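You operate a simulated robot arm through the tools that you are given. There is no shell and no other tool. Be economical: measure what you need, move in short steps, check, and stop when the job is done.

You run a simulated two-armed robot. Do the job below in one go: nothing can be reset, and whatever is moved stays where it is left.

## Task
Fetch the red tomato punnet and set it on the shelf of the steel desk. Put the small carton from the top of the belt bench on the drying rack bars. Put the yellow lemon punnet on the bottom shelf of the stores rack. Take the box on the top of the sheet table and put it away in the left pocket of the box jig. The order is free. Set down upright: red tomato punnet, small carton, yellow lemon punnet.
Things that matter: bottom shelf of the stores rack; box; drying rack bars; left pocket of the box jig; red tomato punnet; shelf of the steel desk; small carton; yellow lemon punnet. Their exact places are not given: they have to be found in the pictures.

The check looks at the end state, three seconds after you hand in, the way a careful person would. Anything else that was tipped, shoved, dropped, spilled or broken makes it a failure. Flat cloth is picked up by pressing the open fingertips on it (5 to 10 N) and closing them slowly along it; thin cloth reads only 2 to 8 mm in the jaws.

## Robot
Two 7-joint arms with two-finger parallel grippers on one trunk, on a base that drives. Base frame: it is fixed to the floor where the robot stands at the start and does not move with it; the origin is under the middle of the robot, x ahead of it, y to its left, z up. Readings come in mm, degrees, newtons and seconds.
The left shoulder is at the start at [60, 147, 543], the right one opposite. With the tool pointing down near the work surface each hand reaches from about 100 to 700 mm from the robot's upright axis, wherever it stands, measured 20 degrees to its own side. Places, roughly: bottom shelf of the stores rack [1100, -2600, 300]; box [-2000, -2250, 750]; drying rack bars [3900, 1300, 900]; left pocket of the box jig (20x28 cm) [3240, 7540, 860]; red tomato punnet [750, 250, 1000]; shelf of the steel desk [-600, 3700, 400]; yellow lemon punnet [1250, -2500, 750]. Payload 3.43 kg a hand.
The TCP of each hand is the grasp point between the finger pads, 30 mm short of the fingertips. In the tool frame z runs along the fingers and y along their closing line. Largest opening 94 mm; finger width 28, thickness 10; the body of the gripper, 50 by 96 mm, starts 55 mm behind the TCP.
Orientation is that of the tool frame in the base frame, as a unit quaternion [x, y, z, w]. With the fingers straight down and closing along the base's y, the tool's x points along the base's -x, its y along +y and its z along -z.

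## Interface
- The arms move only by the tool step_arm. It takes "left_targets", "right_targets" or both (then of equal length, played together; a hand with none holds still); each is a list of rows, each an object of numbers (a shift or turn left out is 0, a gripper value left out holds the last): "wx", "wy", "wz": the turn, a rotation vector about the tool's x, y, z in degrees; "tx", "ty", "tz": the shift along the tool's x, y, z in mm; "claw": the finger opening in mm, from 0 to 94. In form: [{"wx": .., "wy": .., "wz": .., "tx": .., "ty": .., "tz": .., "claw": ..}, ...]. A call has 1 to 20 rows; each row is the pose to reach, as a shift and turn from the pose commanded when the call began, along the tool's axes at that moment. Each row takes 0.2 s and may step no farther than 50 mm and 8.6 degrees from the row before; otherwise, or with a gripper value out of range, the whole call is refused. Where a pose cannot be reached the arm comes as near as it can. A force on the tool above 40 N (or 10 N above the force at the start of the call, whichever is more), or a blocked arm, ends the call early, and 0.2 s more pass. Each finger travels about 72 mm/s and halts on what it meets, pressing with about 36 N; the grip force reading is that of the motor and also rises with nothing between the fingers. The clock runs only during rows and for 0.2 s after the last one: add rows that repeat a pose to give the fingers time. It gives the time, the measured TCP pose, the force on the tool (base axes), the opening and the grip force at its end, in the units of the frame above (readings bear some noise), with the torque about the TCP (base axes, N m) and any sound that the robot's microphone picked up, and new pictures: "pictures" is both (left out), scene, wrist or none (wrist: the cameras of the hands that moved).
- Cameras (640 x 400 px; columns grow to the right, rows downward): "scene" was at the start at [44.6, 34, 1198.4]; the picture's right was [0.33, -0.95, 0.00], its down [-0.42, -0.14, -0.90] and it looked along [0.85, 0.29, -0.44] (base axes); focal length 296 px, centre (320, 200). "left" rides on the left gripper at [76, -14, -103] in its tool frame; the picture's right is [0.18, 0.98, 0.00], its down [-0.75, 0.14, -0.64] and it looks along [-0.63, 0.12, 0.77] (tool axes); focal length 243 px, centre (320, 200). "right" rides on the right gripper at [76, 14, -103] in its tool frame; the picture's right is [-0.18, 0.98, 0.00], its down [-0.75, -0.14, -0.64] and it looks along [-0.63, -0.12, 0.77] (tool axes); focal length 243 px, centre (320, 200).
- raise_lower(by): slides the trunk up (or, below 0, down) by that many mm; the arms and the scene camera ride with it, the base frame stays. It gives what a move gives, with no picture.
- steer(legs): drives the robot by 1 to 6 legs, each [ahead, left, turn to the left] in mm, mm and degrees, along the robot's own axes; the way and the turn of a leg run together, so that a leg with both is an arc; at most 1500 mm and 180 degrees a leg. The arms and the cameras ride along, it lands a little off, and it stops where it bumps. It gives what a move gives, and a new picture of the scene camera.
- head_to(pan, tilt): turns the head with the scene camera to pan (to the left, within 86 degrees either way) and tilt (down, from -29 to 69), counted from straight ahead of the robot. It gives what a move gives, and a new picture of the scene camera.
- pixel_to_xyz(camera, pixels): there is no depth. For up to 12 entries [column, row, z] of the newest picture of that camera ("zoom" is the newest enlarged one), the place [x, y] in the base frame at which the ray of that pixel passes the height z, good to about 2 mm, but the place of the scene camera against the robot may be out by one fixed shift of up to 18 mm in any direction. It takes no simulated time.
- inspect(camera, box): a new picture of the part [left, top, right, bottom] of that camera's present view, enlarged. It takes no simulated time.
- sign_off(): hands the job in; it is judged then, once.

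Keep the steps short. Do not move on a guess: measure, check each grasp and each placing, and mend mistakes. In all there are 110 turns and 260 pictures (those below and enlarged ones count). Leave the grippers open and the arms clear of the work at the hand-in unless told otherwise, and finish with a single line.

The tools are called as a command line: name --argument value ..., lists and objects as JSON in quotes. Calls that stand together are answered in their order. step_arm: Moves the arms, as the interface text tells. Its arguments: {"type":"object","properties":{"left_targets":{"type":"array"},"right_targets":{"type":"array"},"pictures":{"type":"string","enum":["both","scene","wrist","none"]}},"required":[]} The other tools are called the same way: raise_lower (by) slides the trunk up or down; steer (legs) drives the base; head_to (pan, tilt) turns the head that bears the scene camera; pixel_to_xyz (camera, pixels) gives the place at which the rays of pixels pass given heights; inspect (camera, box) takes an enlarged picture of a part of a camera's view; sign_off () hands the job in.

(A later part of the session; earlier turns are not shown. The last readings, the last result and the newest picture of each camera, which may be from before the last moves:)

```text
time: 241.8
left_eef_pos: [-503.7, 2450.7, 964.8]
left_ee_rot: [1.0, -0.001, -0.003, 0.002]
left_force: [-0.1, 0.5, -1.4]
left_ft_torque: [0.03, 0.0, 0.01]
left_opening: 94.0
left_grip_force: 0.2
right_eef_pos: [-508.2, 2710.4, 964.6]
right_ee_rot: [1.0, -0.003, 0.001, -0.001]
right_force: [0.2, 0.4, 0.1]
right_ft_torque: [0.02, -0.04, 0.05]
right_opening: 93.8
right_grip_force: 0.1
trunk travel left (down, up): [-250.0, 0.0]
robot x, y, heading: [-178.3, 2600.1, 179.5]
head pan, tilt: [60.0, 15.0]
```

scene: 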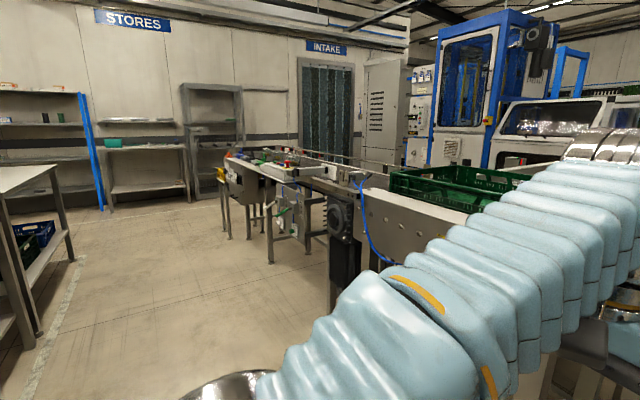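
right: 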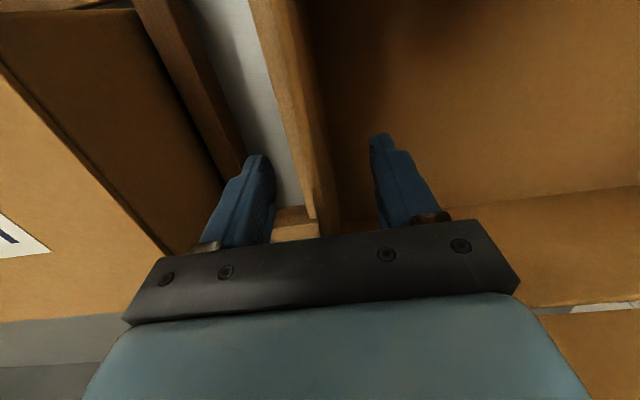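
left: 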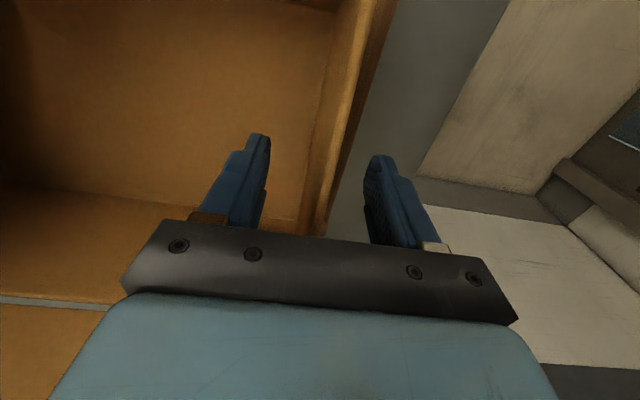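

The steel desk with the control boxes is found near (−600, 3700). No other small carton is in sight, so the start bench facing the belt is the belt bench. I'll drive back to it.

steer --legs '[[0, 0, 90.5], [1200, 0, 0], [1100, 0, 0], [0, 0, 90], [100, 0, 0]]'

head_to --pan 0 --tilt 38

inspect --camera "scene" --box '[160, 0, 480, 200]'

```text
time: 261.5
left_eef_pos: [269.9, 463.0, 964.0]
left_ee_rot: [-0.008, 1.0, 0.003, 0.002]
left_force: [-0.3, 0.0, 0.4]
left_ft_torque: [-0.03, -0.02, -0.01]
left_opening: 93.8
left_grip_force: 0.1
right_eef_pos: [280.0, 203.4, 965.0]
right_ee_rot: [-0.005, 1.0, -0.001, 0.0]
right_force: [-1.0, -0.3, -0.1]
right_ft_torque: [0.02, 0.01, -0.02]
right_opening: 94.0
right_grip_force: 0.0
trunk travel left (down, up): [-250.0, 0.0]
robot x, y, heading: [-50.3, 306.3, 0.6]
head pan, tilt: [60.0, 15.0]
```

scene: 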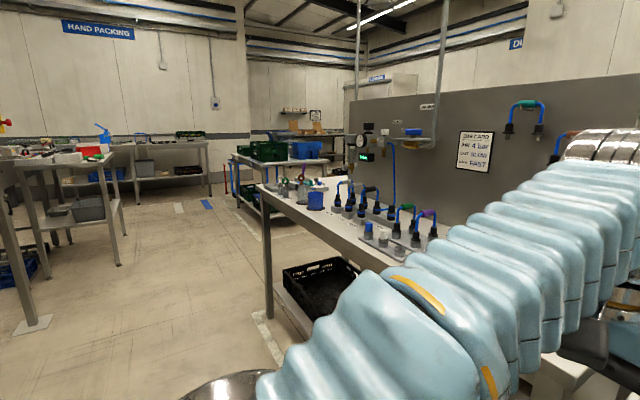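

```text
time: 262.8
left_eef_pos: [270.0, 463.5, 963.9]
left_ee_rot: [-0.007, 1.0, 0.003, 0.003]
left_force: [-0.3, -0.5, -0.5]
left_ft_torque: [0.01, -0.02, 0.02]
left_opening: 94.1
left_grip_force: 0.1
right_eef_pos: [280.5, 203.9, 965.4]
right_ee_rot: [-0.006, 1.0, -0.002, -0.001]
right_force: [0.1, 0.8, -0.3]
right_ft_torque: [-0.01, -0.01, 0.02]
right_opening: 93.9
right_grip_force: 0.0
trunk travel left (down, up): [-250.0, 0.0]
robot x, y, heading: [-52.0, 310.5, 0.9]
head pan, tilt: [0.0, 38.0]
```

scene: 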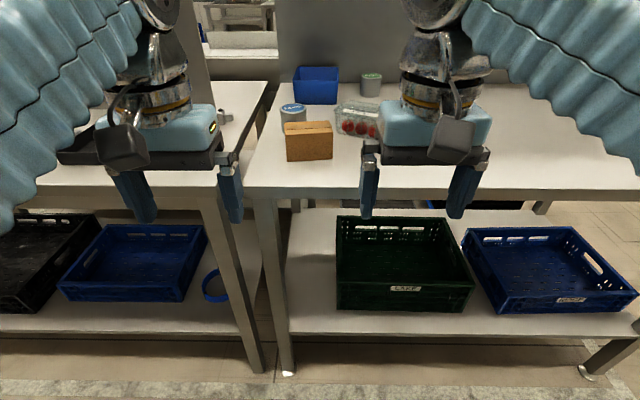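

```text
2.00 times, centred on (320, 100) of scene
```

zoom: 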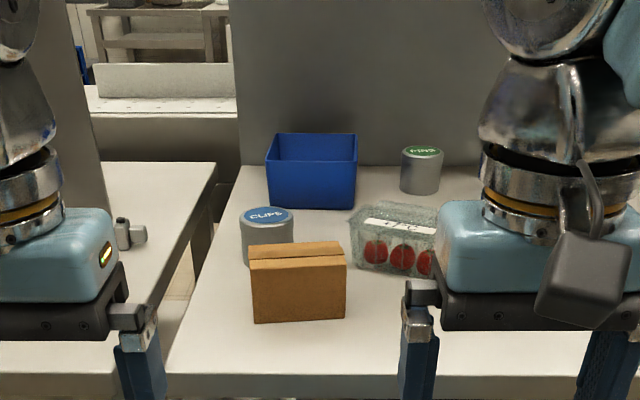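

pixel_to_xyz --camera "scene" --pixels '[[288, 376, 0], [245, 188, 800], [245, 188, 850], [245, 188, 900], [588, 376, 0], [287, 160, 850], [334, 158, 850], [287, 160, 900], [334, 158, 900], [245, 196, 850], [262, 372, 0]]'

inspect --camera "left" --box '[0, 0, 640, 400]'

inspect --camera "right" --box '[0, 0, 640, 400]'

```text
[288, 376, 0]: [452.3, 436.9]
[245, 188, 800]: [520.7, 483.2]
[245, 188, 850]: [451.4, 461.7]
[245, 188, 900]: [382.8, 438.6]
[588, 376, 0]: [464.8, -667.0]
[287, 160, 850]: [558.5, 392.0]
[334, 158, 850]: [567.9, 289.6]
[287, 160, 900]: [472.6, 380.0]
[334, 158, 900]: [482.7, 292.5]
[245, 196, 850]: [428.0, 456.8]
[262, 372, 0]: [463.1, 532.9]
```

```text
1.00 times, centred on (320, 200) of left (not enlarged: the box is as wide or as high as the picture)
```

zoom: 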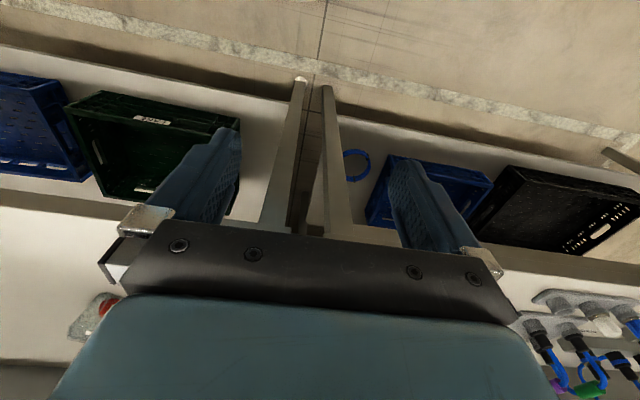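

```text
1.00 times, centred on (320, 200) of right (not enlarged: the box is as wide or as high as the picture)
```

zoom: 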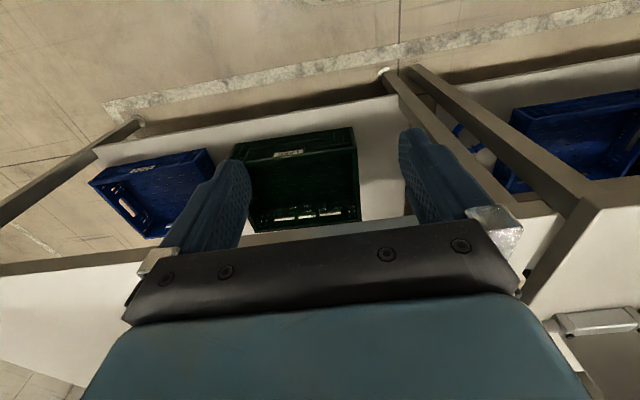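

Bench top z ≈ 855, edge x ≈ 440. I'll raise both hands a little and drive 170 closer, then view from the wrist cameras.

step_arm --left_targets '[{"tz": -20, "ty": 20}, {"tz": -40, "ty": 50}]' --right_targets '[{"tz": -20, "ty": -40}, {"tz": -40, "ty": -80}]' --pictures "none"

steer --legs '[[170, 0, -0.7]]'

head_to --pan 0 --tilt 45

inspect --camera "scene" --box '[200, 20, 520, 220]'

```text
time: 263.4
left_eef_pos: [270.9, 514.3, 1001.8]
left_ee_rot: [-0.009, 1.0, 0.003, 0.002]
left_force: [0.6, 0.6, -0.6]
left_ft_torque: [0.0, 0.12, 0.04]
left_opening: 94.2
left_grip_force: 0.0
right_eef_pos: [284.5, 132.0, 1003.5]
right_ee_rot: [-0.018, 1.0, -0.003, 0.002]
right_force: [1.0, -11.5, 0.3]
right_ft_torque: [0.95, 0.08, -0.01]
right_opening: 93.4
right_grip_force: 0.0
trunk travel left (down, up): [-250.0, 0.0]
robot x, y, heading: [-49.7, 309.4, 0.8]
head pan, tilt: [0.0, 38.0]
```

```text
time: 264.9
left_eef_pos: [441.0, 511.3, 1002.6]
left_ee_rot: [-0.002, 1.0, 0.002, 0.003]
left_force: [0.5, -0.3, -0.4]
left_ft_torque: [0.01, 0.01, 0.01]
left_opening: 93.8
left_grip_force: 0.0
right_eef_pos: [449.5, 121.7, 1004.2]
right_ee_rot: [0.0, 1.0, -0.001, 0.004]
right_force: [-1.0, -0.4, -0.1]
right_ft_torque: [0.04, -0.01, -0.01]
right_opening: 94.0
right_grip_force: 0.2
trunk travel left (down, up): [-250.0, 0.0]
robot x, y, heading: [118.9, 311.6, -0.1]
head pan, tilt: [0.0, 38.0]
```

scene: 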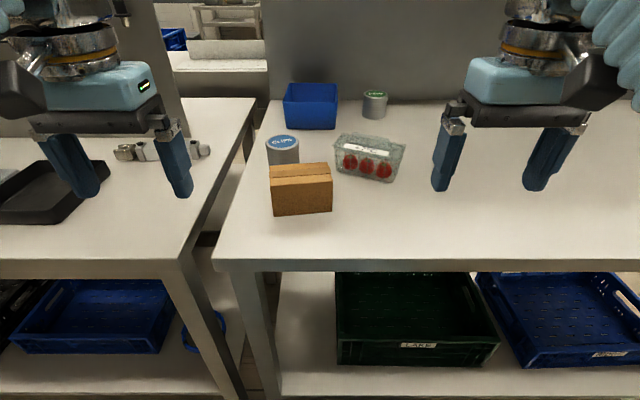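

```text
time: 265.5
left_eef_pos: [440.9, 509.5, 1003.5]
left_ee_rot: [-0.001, 1.0, 0.003, 0.003]
left_force: [-0.2, -0.4, 0.3]
left_ft_torque: [0.02, -0.01, 0.02]
left_opening: 93.8
left_grip_force: 0.0
right_eef_pos: [451.2, 122.2, 1004.4]
right_ee_rot: [0.0, 1.0, -0.002, 0.003]
right_force: [-0.5, 0.3, -0.3]
right_ft_torque: [0.02, 0.01, -0.02]
right_opening: 94.0
right_grip_force: 0.0
trunk travel left (down, up): [-250.0, 0.0]
robot x, y, heading: [118.2, 307.7, 0.1]
head pan, tilt: [0.0, 45.0]
```

scene: 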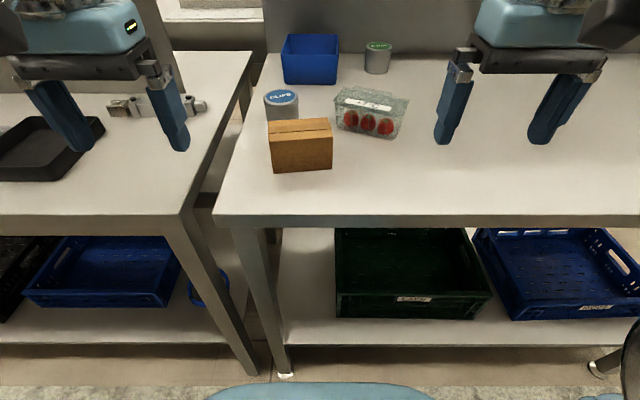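

```text
2.00 times, centred on (360, 120) of scene
```

zoom: 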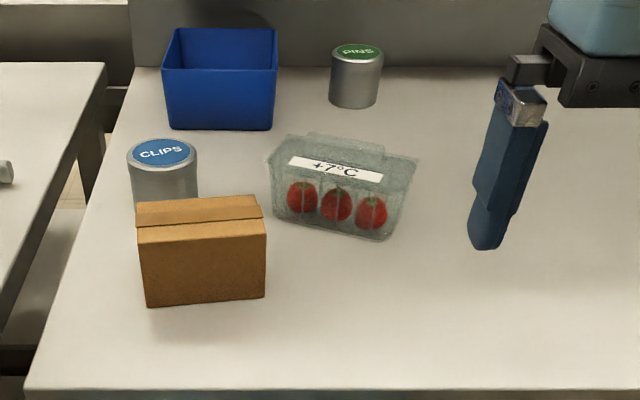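

pixel_to_xyz --camera "zoom" --pixels '[[24, 390, 830], [24, 390, 850], [24, 390, 870], [145, 306, 830], [145, 306, 850], [145, 306, 870], [265, 297, 850], [136, 222, 930], [265, 218, 930], [258, 195, 930], [140, 202, 930]]'

pixel_to_xyz --camera "zoom" --pixels '[[276, 214, 850], [386, 241, 850], [268, 158, 920], [402, 200, 920], [418, 160, 920], [285, 136, 920], [386, 241, 870]]'

```text
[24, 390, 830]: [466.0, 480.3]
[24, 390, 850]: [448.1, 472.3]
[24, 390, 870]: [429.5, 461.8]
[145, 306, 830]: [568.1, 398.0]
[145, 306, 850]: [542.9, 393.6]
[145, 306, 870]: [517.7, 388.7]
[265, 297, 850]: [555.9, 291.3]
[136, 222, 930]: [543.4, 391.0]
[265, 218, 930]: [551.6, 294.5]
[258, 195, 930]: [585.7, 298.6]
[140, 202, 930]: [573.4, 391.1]
```

```text
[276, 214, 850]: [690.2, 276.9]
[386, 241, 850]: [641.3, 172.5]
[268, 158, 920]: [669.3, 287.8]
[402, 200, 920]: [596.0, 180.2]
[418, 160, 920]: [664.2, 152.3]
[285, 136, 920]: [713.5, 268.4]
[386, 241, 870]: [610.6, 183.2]
```

The carton is about 100×70×60, the punnet about 125×75. For accurate positions I'll look at both with the wrist cameras from here.

inspect --camera "right" --box '[320, 0, 640, 400]'

inspect --camera "left" --box '[0, 0, 320, 400]'

```text
1.00 times, centred on (480, 200) of right (not enlarged: the box is as wide or as high as the picture)
```

zoom: 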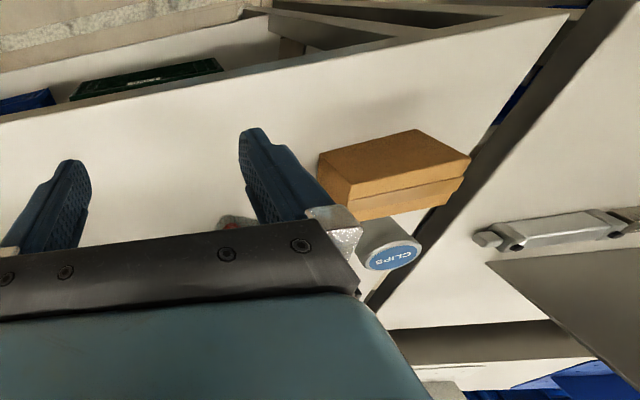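

```text
1.00 times, centred on (160, 200) of left (not enlarged: the box is as wide or as high as the picture)
```

zoom: 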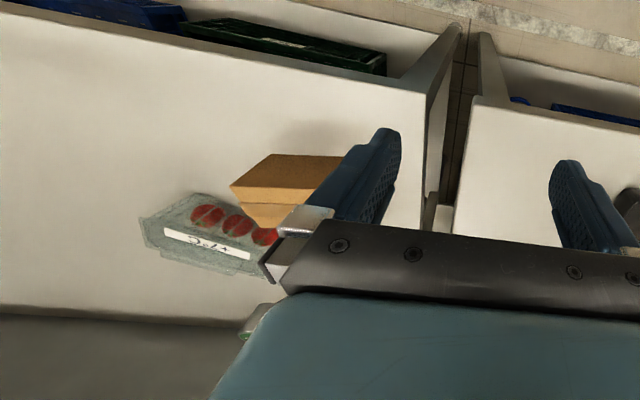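

pixel_to_xyz --camera "zoom" --pixels '[[272, 154, 850], [231, 187, 910], [231, 187, 900], [243, 206, 910], [428, 95, 850], [138, 218, 900], [150, 247, 900], [190, 193, 900], [265, 276, 900], [205, 217, 870], [268, 236, 870]]'

inspect --camera "right" --box '[420, 80, 640, 240]'

pixel_to_xyz --camera "zoom" --pixels '[[160, 190, 850], [410, 120, 850], [570, 195, 910], [240, 280, 910], [555, 240, 910], [170, 300, 910]]'

```text
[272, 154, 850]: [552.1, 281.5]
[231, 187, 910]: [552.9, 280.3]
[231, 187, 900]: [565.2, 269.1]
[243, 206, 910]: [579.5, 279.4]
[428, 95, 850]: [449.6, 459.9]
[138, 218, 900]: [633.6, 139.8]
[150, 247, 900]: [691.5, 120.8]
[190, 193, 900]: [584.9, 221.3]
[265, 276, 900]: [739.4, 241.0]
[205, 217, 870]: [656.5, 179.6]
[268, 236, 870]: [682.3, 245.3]
```

```text
2.50 times, centred on (530, 160) of right
```

zoom: 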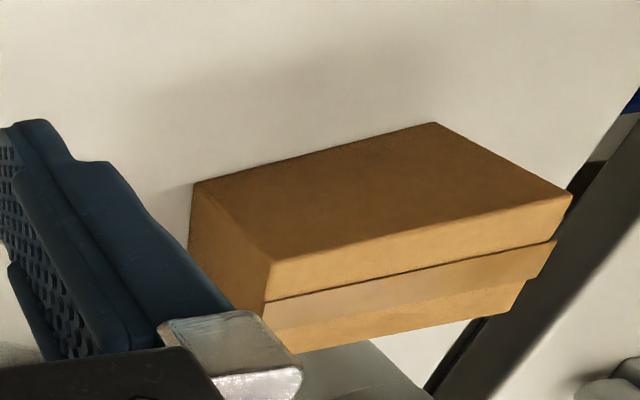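

```text
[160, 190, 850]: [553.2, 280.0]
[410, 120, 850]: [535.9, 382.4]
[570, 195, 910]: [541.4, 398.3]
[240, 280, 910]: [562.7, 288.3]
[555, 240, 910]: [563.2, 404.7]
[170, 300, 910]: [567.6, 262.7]
```

pixel_to_xyz --camera "zoom" --pixels '[[195, 183, 850], [436, 122, 850], [571, 195, 900], [571, 195, 910], [571, 195, 920], [272, 263, 900], [272, 263, 910], [272, 263, 920], [526, 287, 920], [292, 354, 920], [526, 287, 910], [292, 354, 910]]'

```text
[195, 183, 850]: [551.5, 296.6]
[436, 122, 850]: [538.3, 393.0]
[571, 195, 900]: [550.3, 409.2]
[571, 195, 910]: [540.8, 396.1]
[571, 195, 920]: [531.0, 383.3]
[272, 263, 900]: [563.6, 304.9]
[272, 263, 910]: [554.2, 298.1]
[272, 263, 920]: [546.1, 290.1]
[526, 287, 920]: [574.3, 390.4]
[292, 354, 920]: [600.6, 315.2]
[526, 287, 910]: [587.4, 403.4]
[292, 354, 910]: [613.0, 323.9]
```

Bench z ≈ 858. The carton's front corners are (546,290) and (531,383), top z 920, depth ≈ 44, centre ≈ (560,340), yaw ≈ 9°. I'll turn the left hand 81° so it closes along the depth, and bring it above the carton.

step_arm --left_targets '[{"wz": 8}, {"wz": 16}, {"wz": 24}, {"wz": 32}, {"wz": 40, "ty": -30}, {"wz": 48, "ty": -70, "tx": -20, "claw": 64}, {"wz": 56, "ty": -110, "tx": -40, "claw": 64}, {"wz": 64, "ty": -140, "tx": -70, "claw": 64}, {"wz": 72, "ty": -160, "tx": -100, "claw": 64}, {"wz": 80.8, "ty": -171, "tx": -119, "tz": 20, "claw": 64}, {"wz": 80.8, "ty": -171, "tx": -119, "tz": 40, "claw": 64}]'

```text
refused: row 10 steps farther than a row can; nothing moved
```

step_arm --left_targets '[{"wz": 8.1}, {"wz": 16.2}, {"wz": 24.3}, {"wz": 32.4}, {"wz": 40.5, "ty": -30}, {"wz": 48.6, "ty": -70, "tx": -20, "claw": 64}, {"wz": 56.7, "ty": -110, "tx": -40, "claw": 64}, {"wz": 64.8, "ty": -140, "tx": -70, "claw": 64}, {"wz": 72.9, "ty": -160, "tx": -100, "claw": 64}, {"wz": 80.8, "ty": -171, "tx": -119, "tz": 20, "claw": 64}, {"wz": 80.8, "ty": -171, "tx": -119, "tz": 40, "claw": 64}]'

```text
time: 267.9
left_eef_pos: [562.3, 340.4, 963.2]
left_ee_rot: [0.647, 0.762, 0.004, 0.001]
left_force: [-0.1, -0.3, -0.8]
left_ft_torque: [-0.1, 0.0, -0.01]
left_opening: 64.0
left_grip_force: 0.0
left hand out of reach, approached as far as the arm can: row 7, 8, 9, 10
right_eef_pos: [451.2, 123.6, 1003.8]
right_ee_rot: [0.0, 1.0, -0.003, 0.004]
right_force: [0.9, 0.0, 0.2]
right_ft_torque: [-0.05, 0.0, 0.03]
right_opening: 94.0
right_grip_force: 0.1
trunk travel left (down, up): [-250.0, 0.0]
robot x, y, heading: [121.8, 310.7, 0.2]
head pan, tilt: [0.0, 45.0]
```

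scene: 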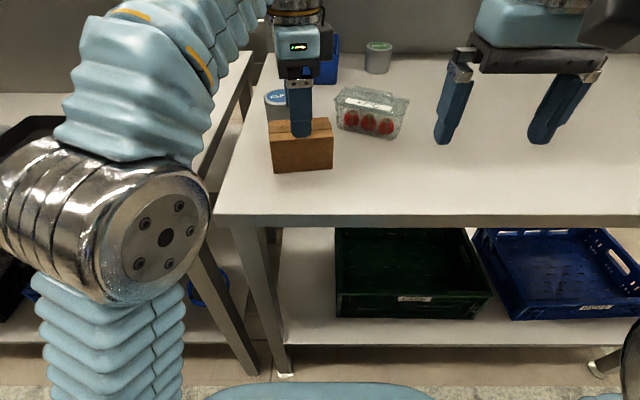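
left: 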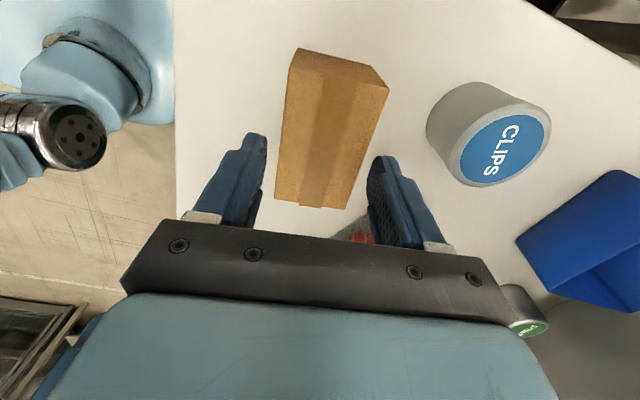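

pixel_to_xyz --camera "left" --pixels '[[291, 68, 920], [389, 87, 920], [349, 209, 920], [280, 200, 920], [432, 130, 930], [303, 48, 858], [371, 63, 858]]'

```text
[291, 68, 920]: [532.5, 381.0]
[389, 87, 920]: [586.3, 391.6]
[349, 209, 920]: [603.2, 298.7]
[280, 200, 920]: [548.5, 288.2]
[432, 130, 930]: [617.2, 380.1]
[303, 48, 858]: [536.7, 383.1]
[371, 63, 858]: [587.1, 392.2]
```

The carton measures 55 × 95 at top, centre (567.6, 340). I'll shift 5 mm, open to 74, lower to z 893 and close.

step_arm --left_targets '[{"ty": 5.2, "tx": -1.3, "claw": 74}, {"ty": 5.2, "tx": -1.3, "tz": 30, "claw": 74}, {"ty": 5.2, "tx": -1.3, "tz": 55, "claw": 74}, {"ty": 5.2, "tx": -1.3, "tz": 70, "claw": 74}, {"ty": 5.2, "tx": -1.3, "tz": 70, "claw": 60}, {"ty": 5.2, "tx": -1.3, "tz": 70, "claw": 50}, {"ty": 5.2, "tx": -1.3, "tz": 70, "claw": 45}, {"ty": 5.2, "tx": -1.3, "tz": 70, "claw": 40}]'

```text
time: 269.7
left_eef_pos: [565.0, 341.2, 891.8]
left_ee_rot: [0.647, 0.762, 0.005, 0.0]
left_force: [-0.1, 0.1, -0.2]
left_ft_torque: [-0.06, 0.04, 0.0]
left_opening: 62.2
left_grip_force: 35.8
right_eef_pos: [451.5, 122.4, 1004.2]
right_ee_rot: [-0.001, 1.0, -0.002, 0.003]
right_force: [-0.4, -0.9, -0.7]
right_ft_torque: [-0.02, -0.03, 0.0]
right_opening: 93.9
right_grip_force: 0.0
trunk travel left (down, up): [-250.0, 0.0]
robot x, y, heading: [117.5, 308.3, 0.1]
head pan, tilt: [0.0, 45.0]
```

scene: 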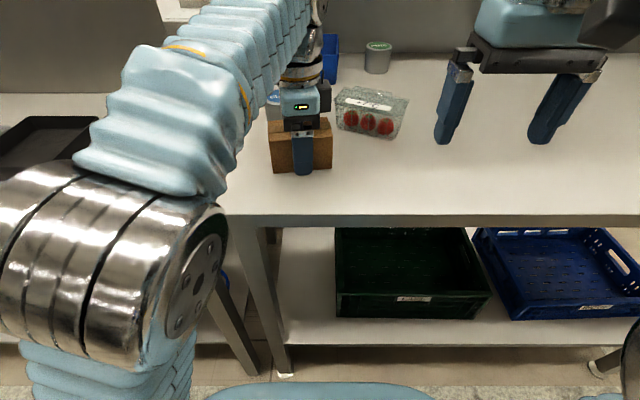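
left: 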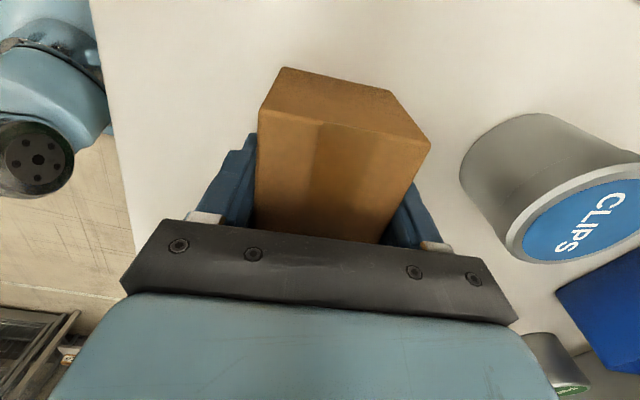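

Gripped (62 mm, 36 N). I'll lift it and bring it back and left, clearing the view of the punnet.

step_arm --left_targets '[{"tz": -20}, {"tz": -45}, {"tz": -70}, {"tz": -75, "ty": -30, "tx": 25}, {"tz": -75, "ty": -60, "tx": 55}, {"tz": -75, "ty": -88, "tx": 85}]' --pictures "scene"

inspect --camera "right" --box '[320, 60, 640, 260]'

```text
time: 271.1
left_eef_pos: [465.0, 409.8, 966.7]
left_ee_rot: [0.647, 0.762, 0.004, 0.0]
left_force: [0.3, 0.1, -0.3]
left_ft_torque: [-0.01, 0.03, 0.02]
left_opening: 61.9
left_grip_force: 35.9
right_eef_pos: [450.8, 121.8, 1003.2]
right_ee_rot: [-0.001, 1.0, -0.002, 0.004]
right_force: [0.9, 0.4, -0.8]
right_ft_torque: [-0.05, 0.05, 0.01]
right_opening: 94.0
right_grip_force: 0.0
trunk travel left (down, up): [-250.0, 0.0]
robot x, y, heading: [119.4, 308.6, -0.0]
head pan, tilt: [0.0, 45.0]
```

scene: 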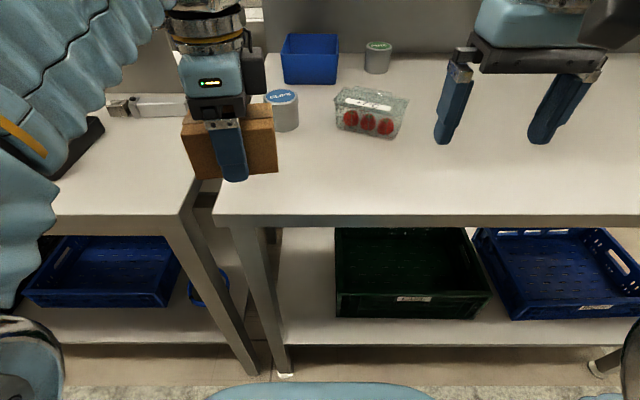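

```text
2.00 times, centred on (480, 160) of right
```

zoom: 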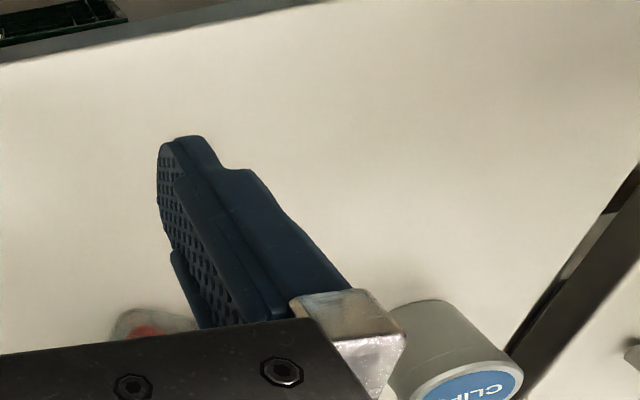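

The carton is held clear. Next the tomato punnet: its short axis points about −22°, so I'll turn the right hand −68° and bring it low on its near-right side. From there its camera looks along the punnet.

step_arm --right_targets '[{"wz": -8.5, "tx": -19, "tz": 8}, {"wz": -17, "tx": -38, "tz": 16}, {"wz": -25.5, "tx": -57, "tz": 24}, {"wz": -34, "tx": -76, "ty": -11, "tz": 32}, {"wz": -42.5, "tx": -95, "ty": -22, "tz": 40}, {"wz": -51, "tx": -114, "ty": -22, "tz": 48}, {"wz": -59.5, "tx": -133, "ty": -22, "tz": 56}, {"wz": -68, "tx": -150, "ty": -22, "tz": 63}]'

```text
time: 272.9
left_eef_pos: [465.6, 409.0, 965.7]
left_ee_rot: [0.647, 0.763, 0.005, 0.001]
left_force: [-0.8, -0.2, -1.6]
left_ft_torque: [0.02, -0.01, 0.01]
left_opening: 62.1
left_grip_force: 36.1
right_eef_pos: [600.8, 100.0, 942.5]
right_ee_rot: [-0.56, 0.828, -0.004, 0.002]
right_force: [-0.7, 0.1, -0.3]
right_ft_torque: [-0.01, 0.01, -0.03]
right_opening: 93.9
right_grip_force: 0.1
trunk travel left (down, up): [-250.0, 0.0]
robot x, y, heading: [121.2, 306.8, 0.2]
head pan, tilt: [0.0, 45.0]
```

scene: 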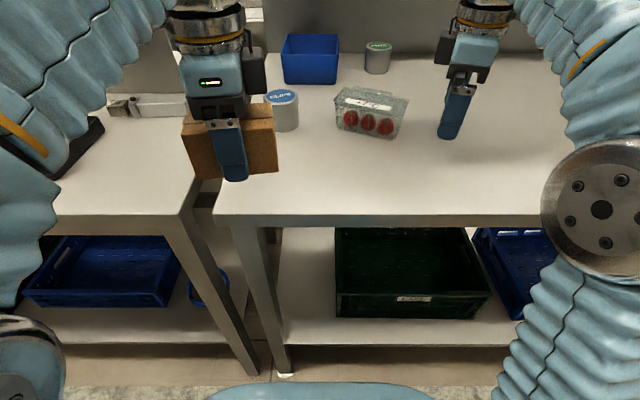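
right: 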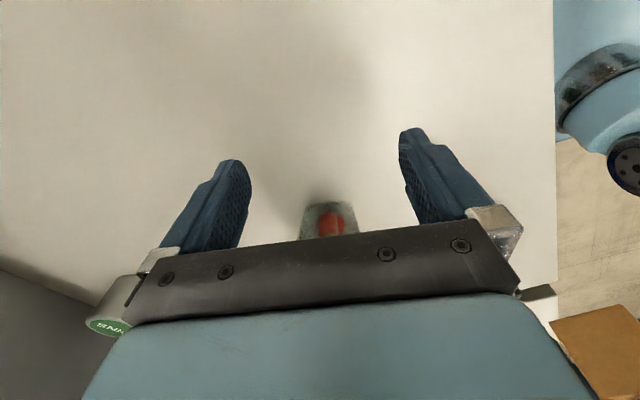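

inspect --camera "right" --box '[270, 180, 390, 255]'

pixel_to_xyz --camera "right" --pixels '[[312, 205, 858], [342, 202, 858], [300, 238, 900], [359, 232, 900], [300, 238, 920], [359, 232, 920]]'

```text
5.33 times, centred on (330, 218) of right
```

zoom: 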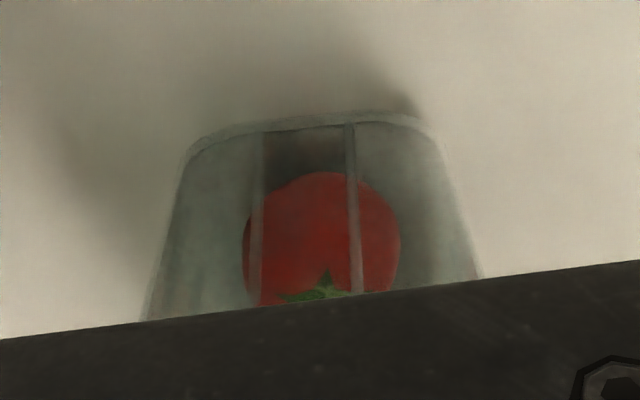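

```text
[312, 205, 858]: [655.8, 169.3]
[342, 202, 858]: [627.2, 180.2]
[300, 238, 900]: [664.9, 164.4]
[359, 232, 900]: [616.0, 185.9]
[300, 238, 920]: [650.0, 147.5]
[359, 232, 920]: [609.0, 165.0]
```

The punnet's near end is centred at about (641,175) and aligned with my hand. I'll shift 9 mm sideways, lower to z 898, and slide 138 mm along it with the fingers either side.

step_arm --right_targets '[{"ty": -9.3, "tz": 22}, {"ty": -9.3, "tz": 44}, {"ty": -9.3, "tz": 44, "tx": -20}, {"ty": -9.3, "tz": 44, "tx": -40}, {"ty": -9.3, "tz": 44, "tx": -60}, {"ty": -9.3, "tz": 44, "tx": -80}, {"ty": -9.3, "tz": 44, "tx": -100}]'

inspect --camera "scene" --box '[260, 60, 460, 185]'

```text
time: 274.5
left_eef_pos: [467.0, 409.0, 967.0]
left_ee_rot: [0.647, 0.763, 0.003, 0.0]
left_force: [0.9, -0.5, -1.2]
left_ft_torque: [0.01, -0.01, -0.01]
left_opening: 61.9
left_grip_force: 35.9
right_eef_pos: [647.3, 189.7, 898.7]
right_ee_rot: [-0.558, 0.83, -0.004, 0.002]
right_force: [0.0, 0.4, -0.8]
right_ft_torque: [-0.01, -0.04, -0.03]
right_opening: 94.2
right_grip_force: 0.0
trunk travel left (down, up): [-250.0, 0.0]
robot x, y, heading: [116.7, 310.3, 0.0]
head pan, tilt: [0.0, 45.0]
```

scene: 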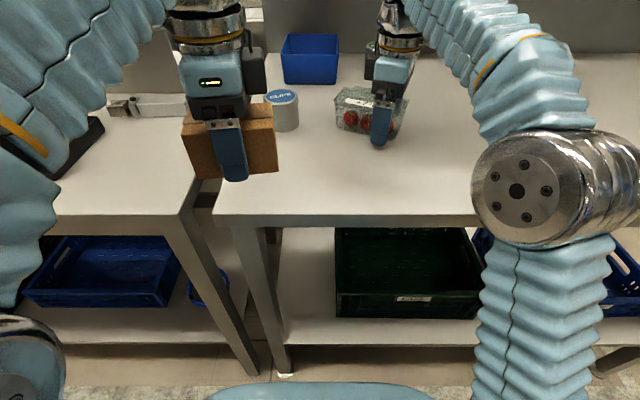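
right: 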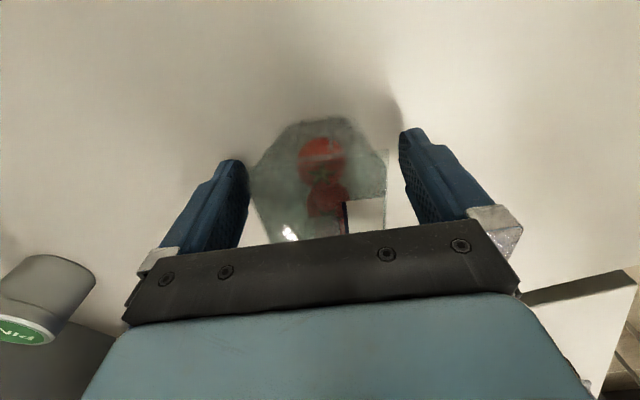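

```text
3.20 times, centred on (360, 122) of scene
```

zoom: 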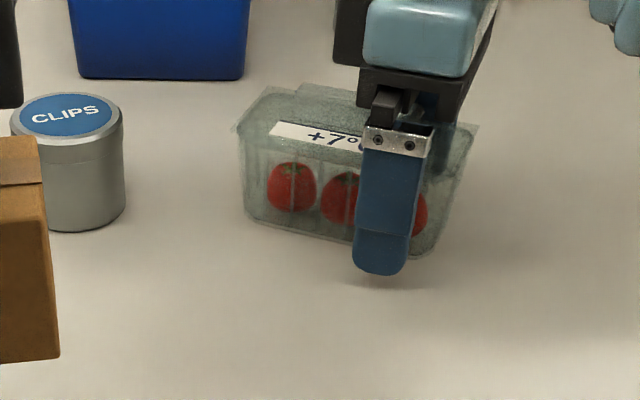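

Fingers straddle the punnet. I'll slide 33 mm further with 3 mm sideways correction and close.

step_arm --right_targets '[{"ty": -3, "tx": -16}, {"ty": -3, "tx": -33}, {"ty": -3, "tx": -33, "claw": 85}, {"ty": -3, "tx": -33, "claw": 78}, {"ty": -3, "tx": -33, "claw": 70}, {"ty": -3, "tx": -33, "claw": 62}, {"ty": -3, "tx": -33, "claw": 62}]'

inspect --camera "scene" --box '[260, 60, 460, 185]'

```text
time: 276.1
left_eef_pos: [466.3, 409.4, 965.6]
left_ee_rot: [0.647, 0.763, 0.004, 0.0]
left_force: [-0.3, 0.2, -0.8]
left_ft_torque: [-0.02, 0.03, -0.04]
left_opening: 61.9
left_grip_force: 36.3
right_eef_pos: [661.7, 218.1, 897.5]
right_ee_rot: [-0.559, 0.829, -0.004, 0.002]
right_force: [0.1, -0.1, 0.3]
right_ft_torque: [0.02, 0.01, -0.02]
right_opening: 63.8
right_grip_force: 35.6
trunk travel left (down, up): [-250.0, 0.0]
robot x, y, heading: [119.5, 311.6, -0.0]
head pan, tilt: [0.0, 45.0]
```

scene: 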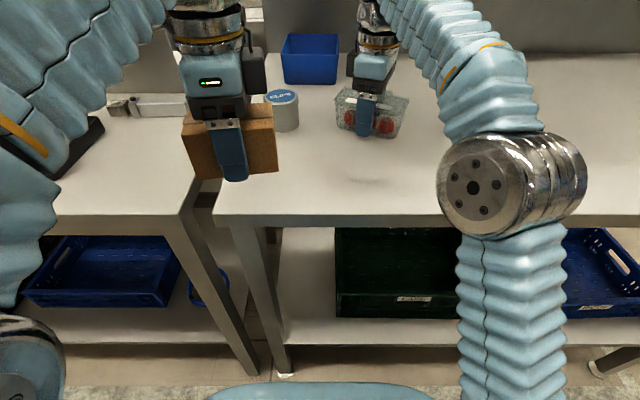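
right: 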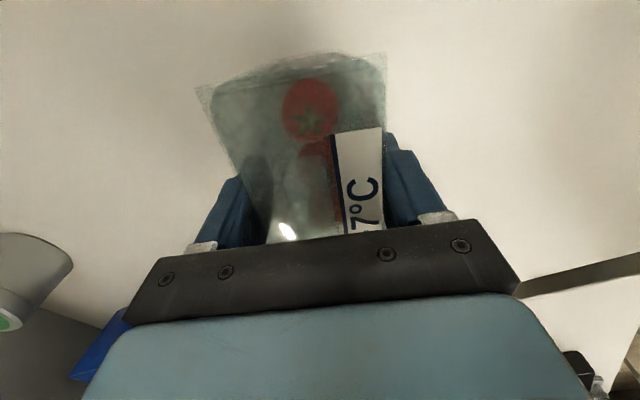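

```text
3.20 times, centred on (360, 122) of scene
```

zoom: 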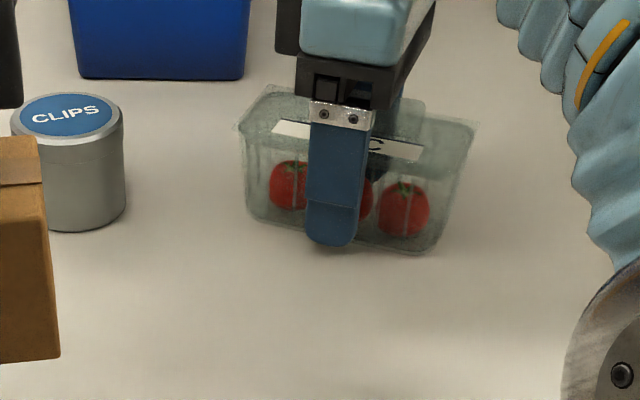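

Gripped at 63.8 mm, centred. Lift gently, then pull back while rising.

step_arm --right_targets '[{"tz": -8}, {"tz": -15}, {"tz": -15, "tx": 15, "ty": 37}, {"tz": -25, "tx": 30, "ty": 74}, {"tz": -45, "tx": 45, "ty": 111}, {"tz": -65, "tx": 56, "ty": 140}]' --pictures "scene"

steer --legs '[[-200, 0, 0]]'

```text
time: 277.5
left_eef_pos: [466.0, 409.4, 967.0]
left_ee_rot: [0.646, 0.763, 0.004, 0.0]
left_force: [0.5, 0.1, -2.1]
left_ft_torque: [-0.01, 0.03, -0.02]
left_opening: 61.7
left_grip_force: 36.3
right_eef_pos: [510.7, 218.8, 961.5]
right_ee_rot: [-0.56, 0.828, -0.003, 0.002]
right_force: [-0.4, -0.1, -0.4]
right_ft_torque: [0.04, 0.0, 0.04]
right_opening: 63.6
right_grip_force: 35.9
trunk travel left (down, up): [-250.0, 0.0]
robot x, y, heading: [120.6, 310.5, -0.0]
head pan, tilt: [0.0, 45.0]
```

scene: 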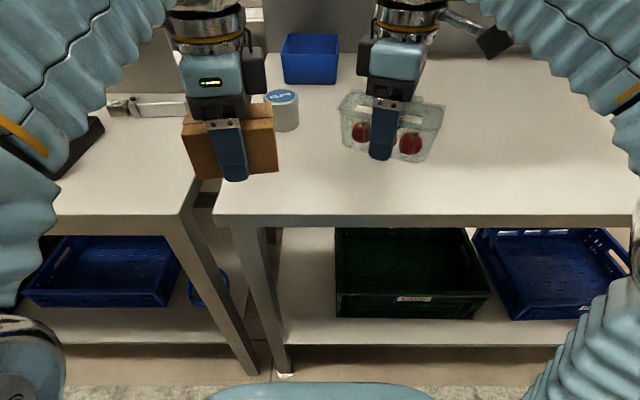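

```text
time: 279.1
left_eef_pos: [265.5, 409.2, 966.5]
left_ee_rot: [0.647, 0.763, 0.005, 0.0]
left_force: [0.8, 0.3, -0.9]
left_ft_torque: [-0.02, 0.03, -0.02]
left_opening: 61.6
left_grip_force: 35.9
right_eef_pos: [309.6, 219.2, 962.0]
right_ee_rot: [-0.559, 0.829, -0.004, 0.002]
right_force: [0.3, 0.0, -0.3]
right_ft_torque: [-0.01, -0.03, 0.02]
right_opening: 63.7
right_grip_force: 35.8
trunk travel left (down, up): [-250.0, 0.0]
robot x, y, heading: [-80.6, 309.2, -0.2]
head pan, tilt: [0.0, 45.0]
```

scene: 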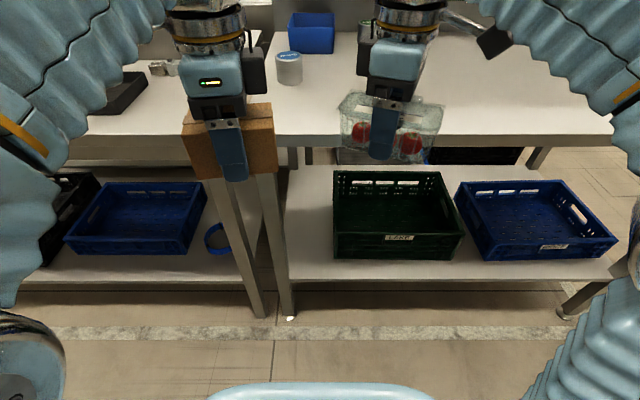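

Both items are held. Now to the steel desk: drive up the aisle to y ≈ 2400 and look at its shelf.

steer --legs '[[-80, 0, 0], [0, 0, 90.2], [1300, 0, 0], [800, 0, 0]]'

head_to --pan 5 --tilt 20

```text
time: 294.0
left_eef_pos: [-183.0, 2749.6, 966.2]
left_ee_rot: [-0.062, 0.998, 0.003, -0.004]
left_force: [0.0, 0.2, -1.3]
left_ft_torque: [0.01, 0.03, 0.0]
left_opening: 62.1
left_grip_force: 35.8
right_eef_pos: [8.3, 2785.2, 962.1]
right_ee_rot: [0.978, -0.21, 0.002, -0.004]
right_force: [0.0, 0.6, -0.8]
right_ft_torque: [0.0, -0.01, -0.03]
right_opening: 63.3
right_grip_force: 36.1
trunk travel left (down, up): [-250.0, 0.0]
robot x, y, heading: [-95.4, 2394.5, 87.5]
head pan, tilt: [0.0, 45.0]
```

scene: 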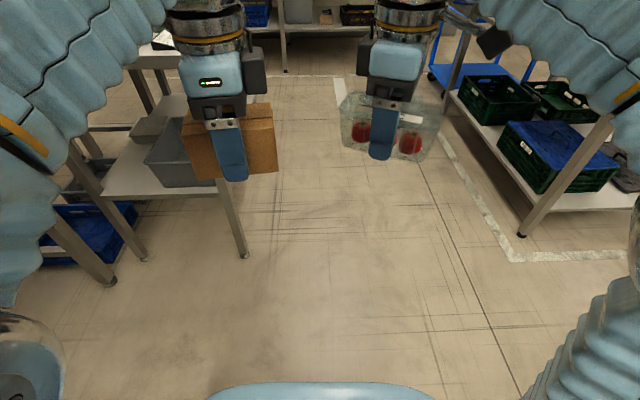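

```text
time: 294.9
left_eef_pos: [-183.9, 2749.2, 966.2]
left_ee_rot: [-0.062, 0.998, 0.003, -0.003]
left_force: [-0.1, 0.2, -1.0]
left_ft_torque: [0.02, 0.0, 0.02]
left_opening: 61.8
left_grip_force: 35.7
right_eef_pos: [8.8, 2785.6, 963.4]
right_ee_rot: [0.978, -0.21, 0.002, -0.004]
right_force: [-0.2, -0.5, -0.9]
right_ft_torque: [-0.02, 0.01, 0.0]
right_opening: 63.5
right_grip_force: 35.7
trunk travel left (down, up): [-250.0, 0.0]
robot x, y, heading: [-93.2, 2398.2, 87.7]
head pan, tilt: [5.0, 20.0]
```

scene: 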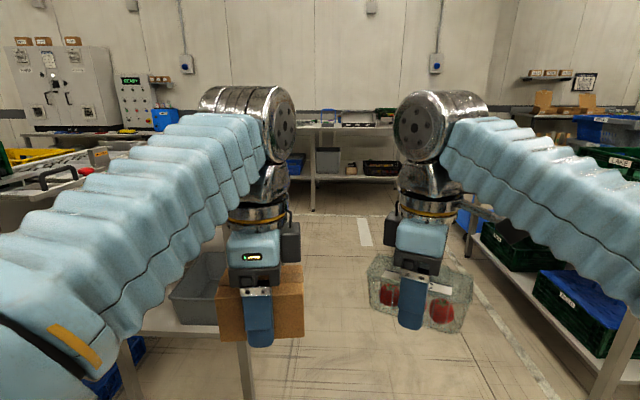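

The desk's shelf is open on its east side; its near leg is about (−430, 3260). I'll go to (150, 3650) and face west toward it.

steer --legs '[[0, -240, 2.5], [1250, 0, 0], [0, 0, 90]]'

head_to --pan 0 --tilt 35

```text
time: 306.4
left_eef_pos: [-199.7, 3574.3, 966.4]
left_ee_rot: [0.752, -0.66, -0.001, 0.004]
left_force: [-0.1, 0.5, -0.8]
left_ft_torque: [0.01, 0.01, 0.0]
left_opening: 61.7
left_grip_force: 36.6
right_eef_pos: [-237.7, 3765.4, 962.2]
right_ee_rot: [0.838, 0.546, -0.003, -0.005]
right_force: [-0.2, 0.1, 0.0]
right_ft_torque: [-0.02, 0.02, 0.03]
right_opening: 63.5
right_grip_force: 36.0
trunk travel left (down, up): [-250.0, 0.0]
robot x, y, heading: [147.2, 3660.7, 178.3]
head pan, tilt: [5.0, 20.0]
```

scene: 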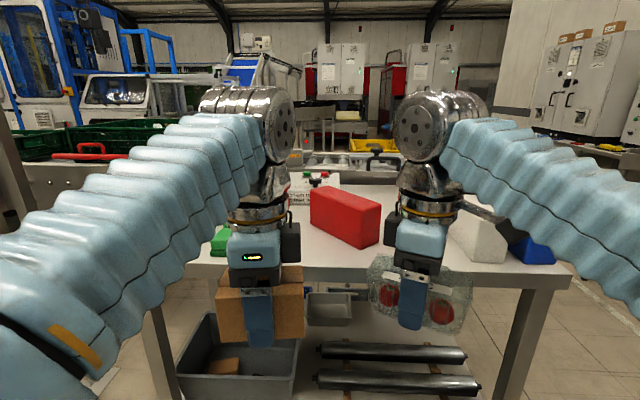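

```text
time: 307.2
left_eef_pos: [-200.7, 3574.0, 965.8]
left_ee_rot: [0.752, -0.659, -0.001, 0.005]
left_force: [-0.4, -0.2, -0.2]
left_ft_torque: [0.01, 0.01, -0.06]
left_opening: 61.6
left_grip_force: 35.9
right_eef_pos: [-238.3, 3765.4, 961.4]
right_ee_rot: [0.838, 0.546, -0.002, -0.005]
right_force: [0.7, -0.9, -0.6]
right_ft_torque: [0.04, -0.02, 0.03]
right_opening: 63.2
right_grip_force: 36.1
trunk travel left (down, up): [-250.0, 0.0]
robot x, y, heading: [144.8, 3665.1, 177.9]
head pan, tilt: [0.0, 35.0]
```

scene: 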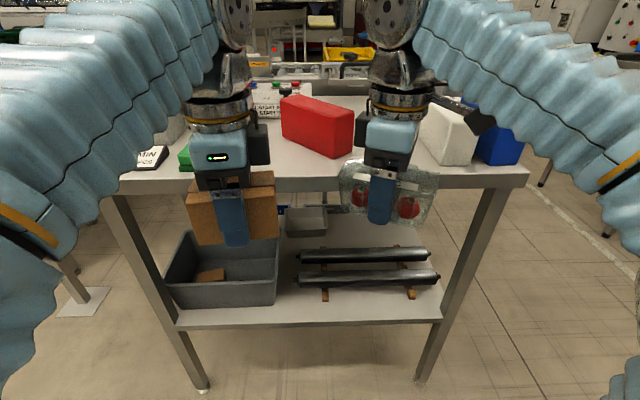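

inspect --camera "scene" --box '[150, 180, 470, 380]'

pixel_to_xyz --camera "scene" --pixels '[[205, 386, 0], [420, 380, 0], [180, 325, 300], [180, 325, 350], [180, 325, 400], [440, 318, 350], [440, 318, 300], [112, 188, 850], [526, 183, 850], [526, 183, 800], [440, 278, 350], [165, 298, 350]]'

```text
2.00 times, centred on (310, 280) of scene
```

zoom: 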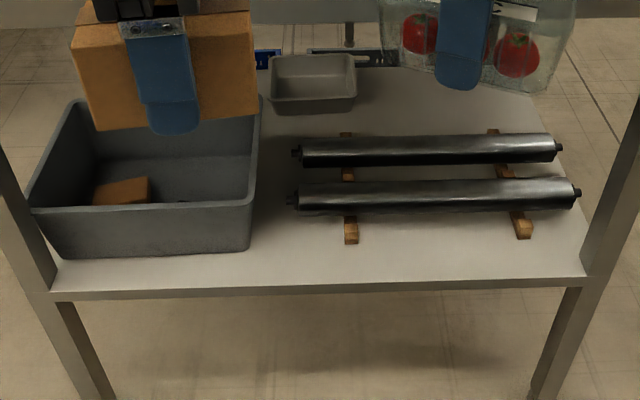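

```text
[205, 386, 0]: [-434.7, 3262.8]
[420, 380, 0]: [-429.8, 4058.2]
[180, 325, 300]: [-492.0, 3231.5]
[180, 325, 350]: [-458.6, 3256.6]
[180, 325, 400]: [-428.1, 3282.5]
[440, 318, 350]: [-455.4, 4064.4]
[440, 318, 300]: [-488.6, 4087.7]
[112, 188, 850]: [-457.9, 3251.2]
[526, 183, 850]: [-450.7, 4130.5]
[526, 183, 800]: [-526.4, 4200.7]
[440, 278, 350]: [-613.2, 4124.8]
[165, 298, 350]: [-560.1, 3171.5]
```

pixel_to_xyz --camera "zoom" --pixels '[[350, 244, 368], [525, 239, 368], [450, 212, 390], [450, 212, 375], [450, 283, 368], [250, 252, 368], [570, 205, 390], [450, 283, 380], [60, 292, 368], [583, 280, 368]]'

```text
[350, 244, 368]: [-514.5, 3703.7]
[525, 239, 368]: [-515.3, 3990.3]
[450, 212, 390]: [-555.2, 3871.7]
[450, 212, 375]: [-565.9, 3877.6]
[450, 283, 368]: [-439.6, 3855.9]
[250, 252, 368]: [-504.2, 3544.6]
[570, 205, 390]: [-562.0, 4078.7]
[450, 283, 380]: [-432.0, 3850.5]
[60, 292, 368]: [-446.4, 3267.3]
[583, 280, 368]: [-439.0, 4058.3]
```

The free spot is the front strip between the two wooden blocks (y 3715–3975), from the edge at x −440 to the roller at about −557. I'll aim at (−490, 3845) with the punnet's long side along y. First I lower the trunk, then the right hand outside the desk.

raise_lower --by -250

step_arm --right_targets '[{"tz": 40, "wz": -6}, {"tz": 80, "wz": -12}, {"tz": 120, "wz": -18}, {"tz": 160, "wz": -24}, {"tz": 200, "wz": -24}, {"tz": 245, "wz": -24}]' --pictures "scene"

```text
time: 309.8
left_eef_pos: [-200.3, 3574.0, 716.3]
left_ee_rot: [0.752, -0.659, 0.0, 0.005]
left_force: [0.8, 0.4, -1.1]
left_ft_torque: [0.0, 0.0, -0.01]
left_opening: 61.8
left_grip_force: 36.0
right_eef_pos: [-238.1, 3766.0, 711.2]
right_ee_rot: [0.838, 0.546, -0.002, -0.005]
right_force: [-0.4, -0.2, -0.8]
right_ft_torque: [-0.04, 0.02, 0.02]
right_opening: 63.6
right_grip_force: 36.0
trunk travel left (down, up): [0.0, 250.0]
robot x, y, heading: [146.4, 3661.3, 178.3]
head pan, tilt: [0.0, 35.0]
```

```text
time: 311.2
left_eef_pos: [-200.5, 3575.2, 715.5]
left_ee_rot: [0.752, -0.659, 0.0, 0.004]
left_force: [-0.7, 0.1, -1.1]
left_ft_torque: [0.0, 0.01, -0.03]
left_opening: 61.7
left_grip_force: 36.9
right_eef_pos: [-242.2, 3768.8, 468.4]
right_ee_rot: [0.706, 0.708, -0.002, -0.004]
right_force: [0.7, -0.3, -1.2]
right_ft_torque: [0.04, 0.01, -0.03]
right_opening: 63.4
right_grip_force: 36.5
trunk travel left (down, up): [0.0, 250.0]
robot x, y, heading: [150.1, 3663.0, 178.0]
head pan, tilt: [0.0, 35.0]
```

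scene: 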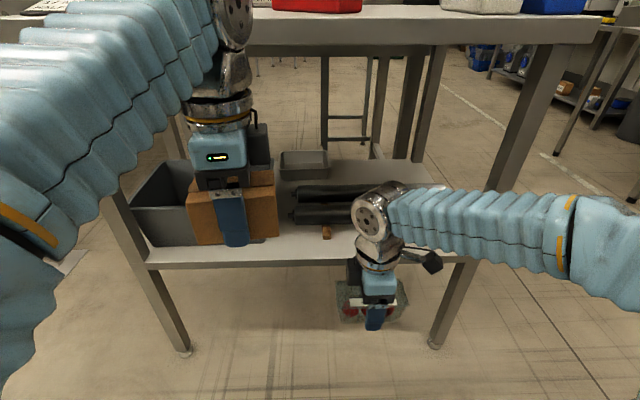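

The arm folds to the right, clear of the leg. Extend under the desk top to x −490, y 3825 at the same height.

step_arm --right_targets '[{"ty": -42, "tx": 10}, {"ty": -84, "tx": 20}, {"ty": -126, "tx": 30}, {"ty": -168, "tx": 40}, {"ty": -210, "tx": 50}, {"ty": -248, "tx": 56}]'

inspect --camera "scene" --box '[240, 120, 480, 270]'

```text
time: 312.5
left_eef_pos: [-200.2, 3574.2, 717.3]
left_ee_rot: [0.753, -0.658, -0.001, 0.004]
left_force: [-0.4, 0.7, -1.2]
left_ft_torque: [-0.01, -0.01, 0.0]
left_opening: 61.9
left_grip_force: 35.9
right_eef_pos: [-462.6, 3819.3, 472.9]
right_ee_rot: [0.706, 0.708, 0.008, 0.006]
right_force: [17.4, 1.1, 10.0]
right_ft_torque: [0.07, 0.42, -0.1]
right_opening: 63.3
right_grip_force: 36.1
trunk travel left (down, up): [0.0, 250.0]
robot x, y, heading: [146.5, 3663.5, 178.1]
head pan, tilt: [0.0, 35.0]
stopped in row 6 (right hand): the force on the tool passed its limit at 109 N (the readings are from after the stop); the commanded pose is now the measured one
```

scene: 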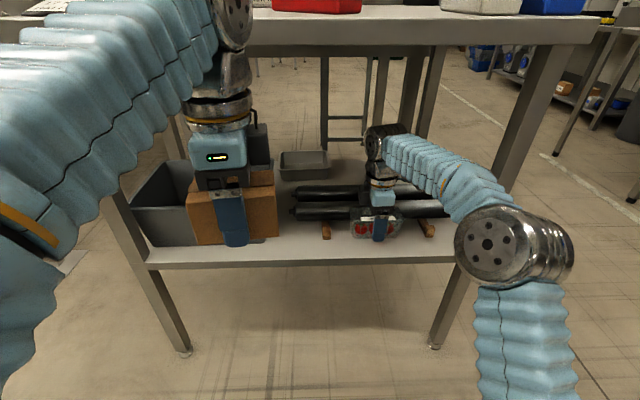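
right: 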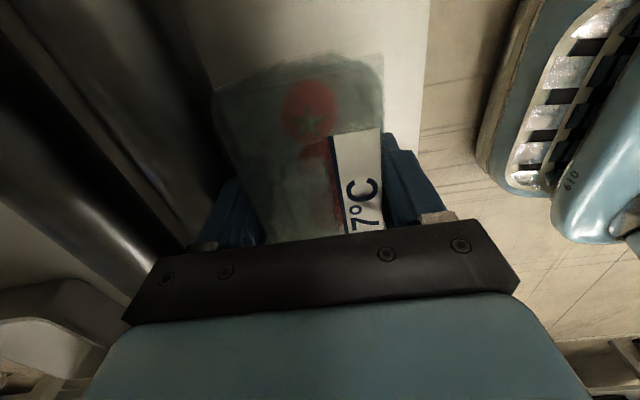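

```text
2.67 times, centred on (360, 195) of scene
```

zoom: 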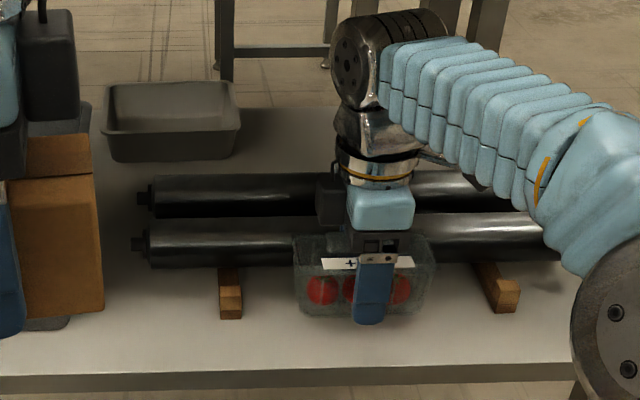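

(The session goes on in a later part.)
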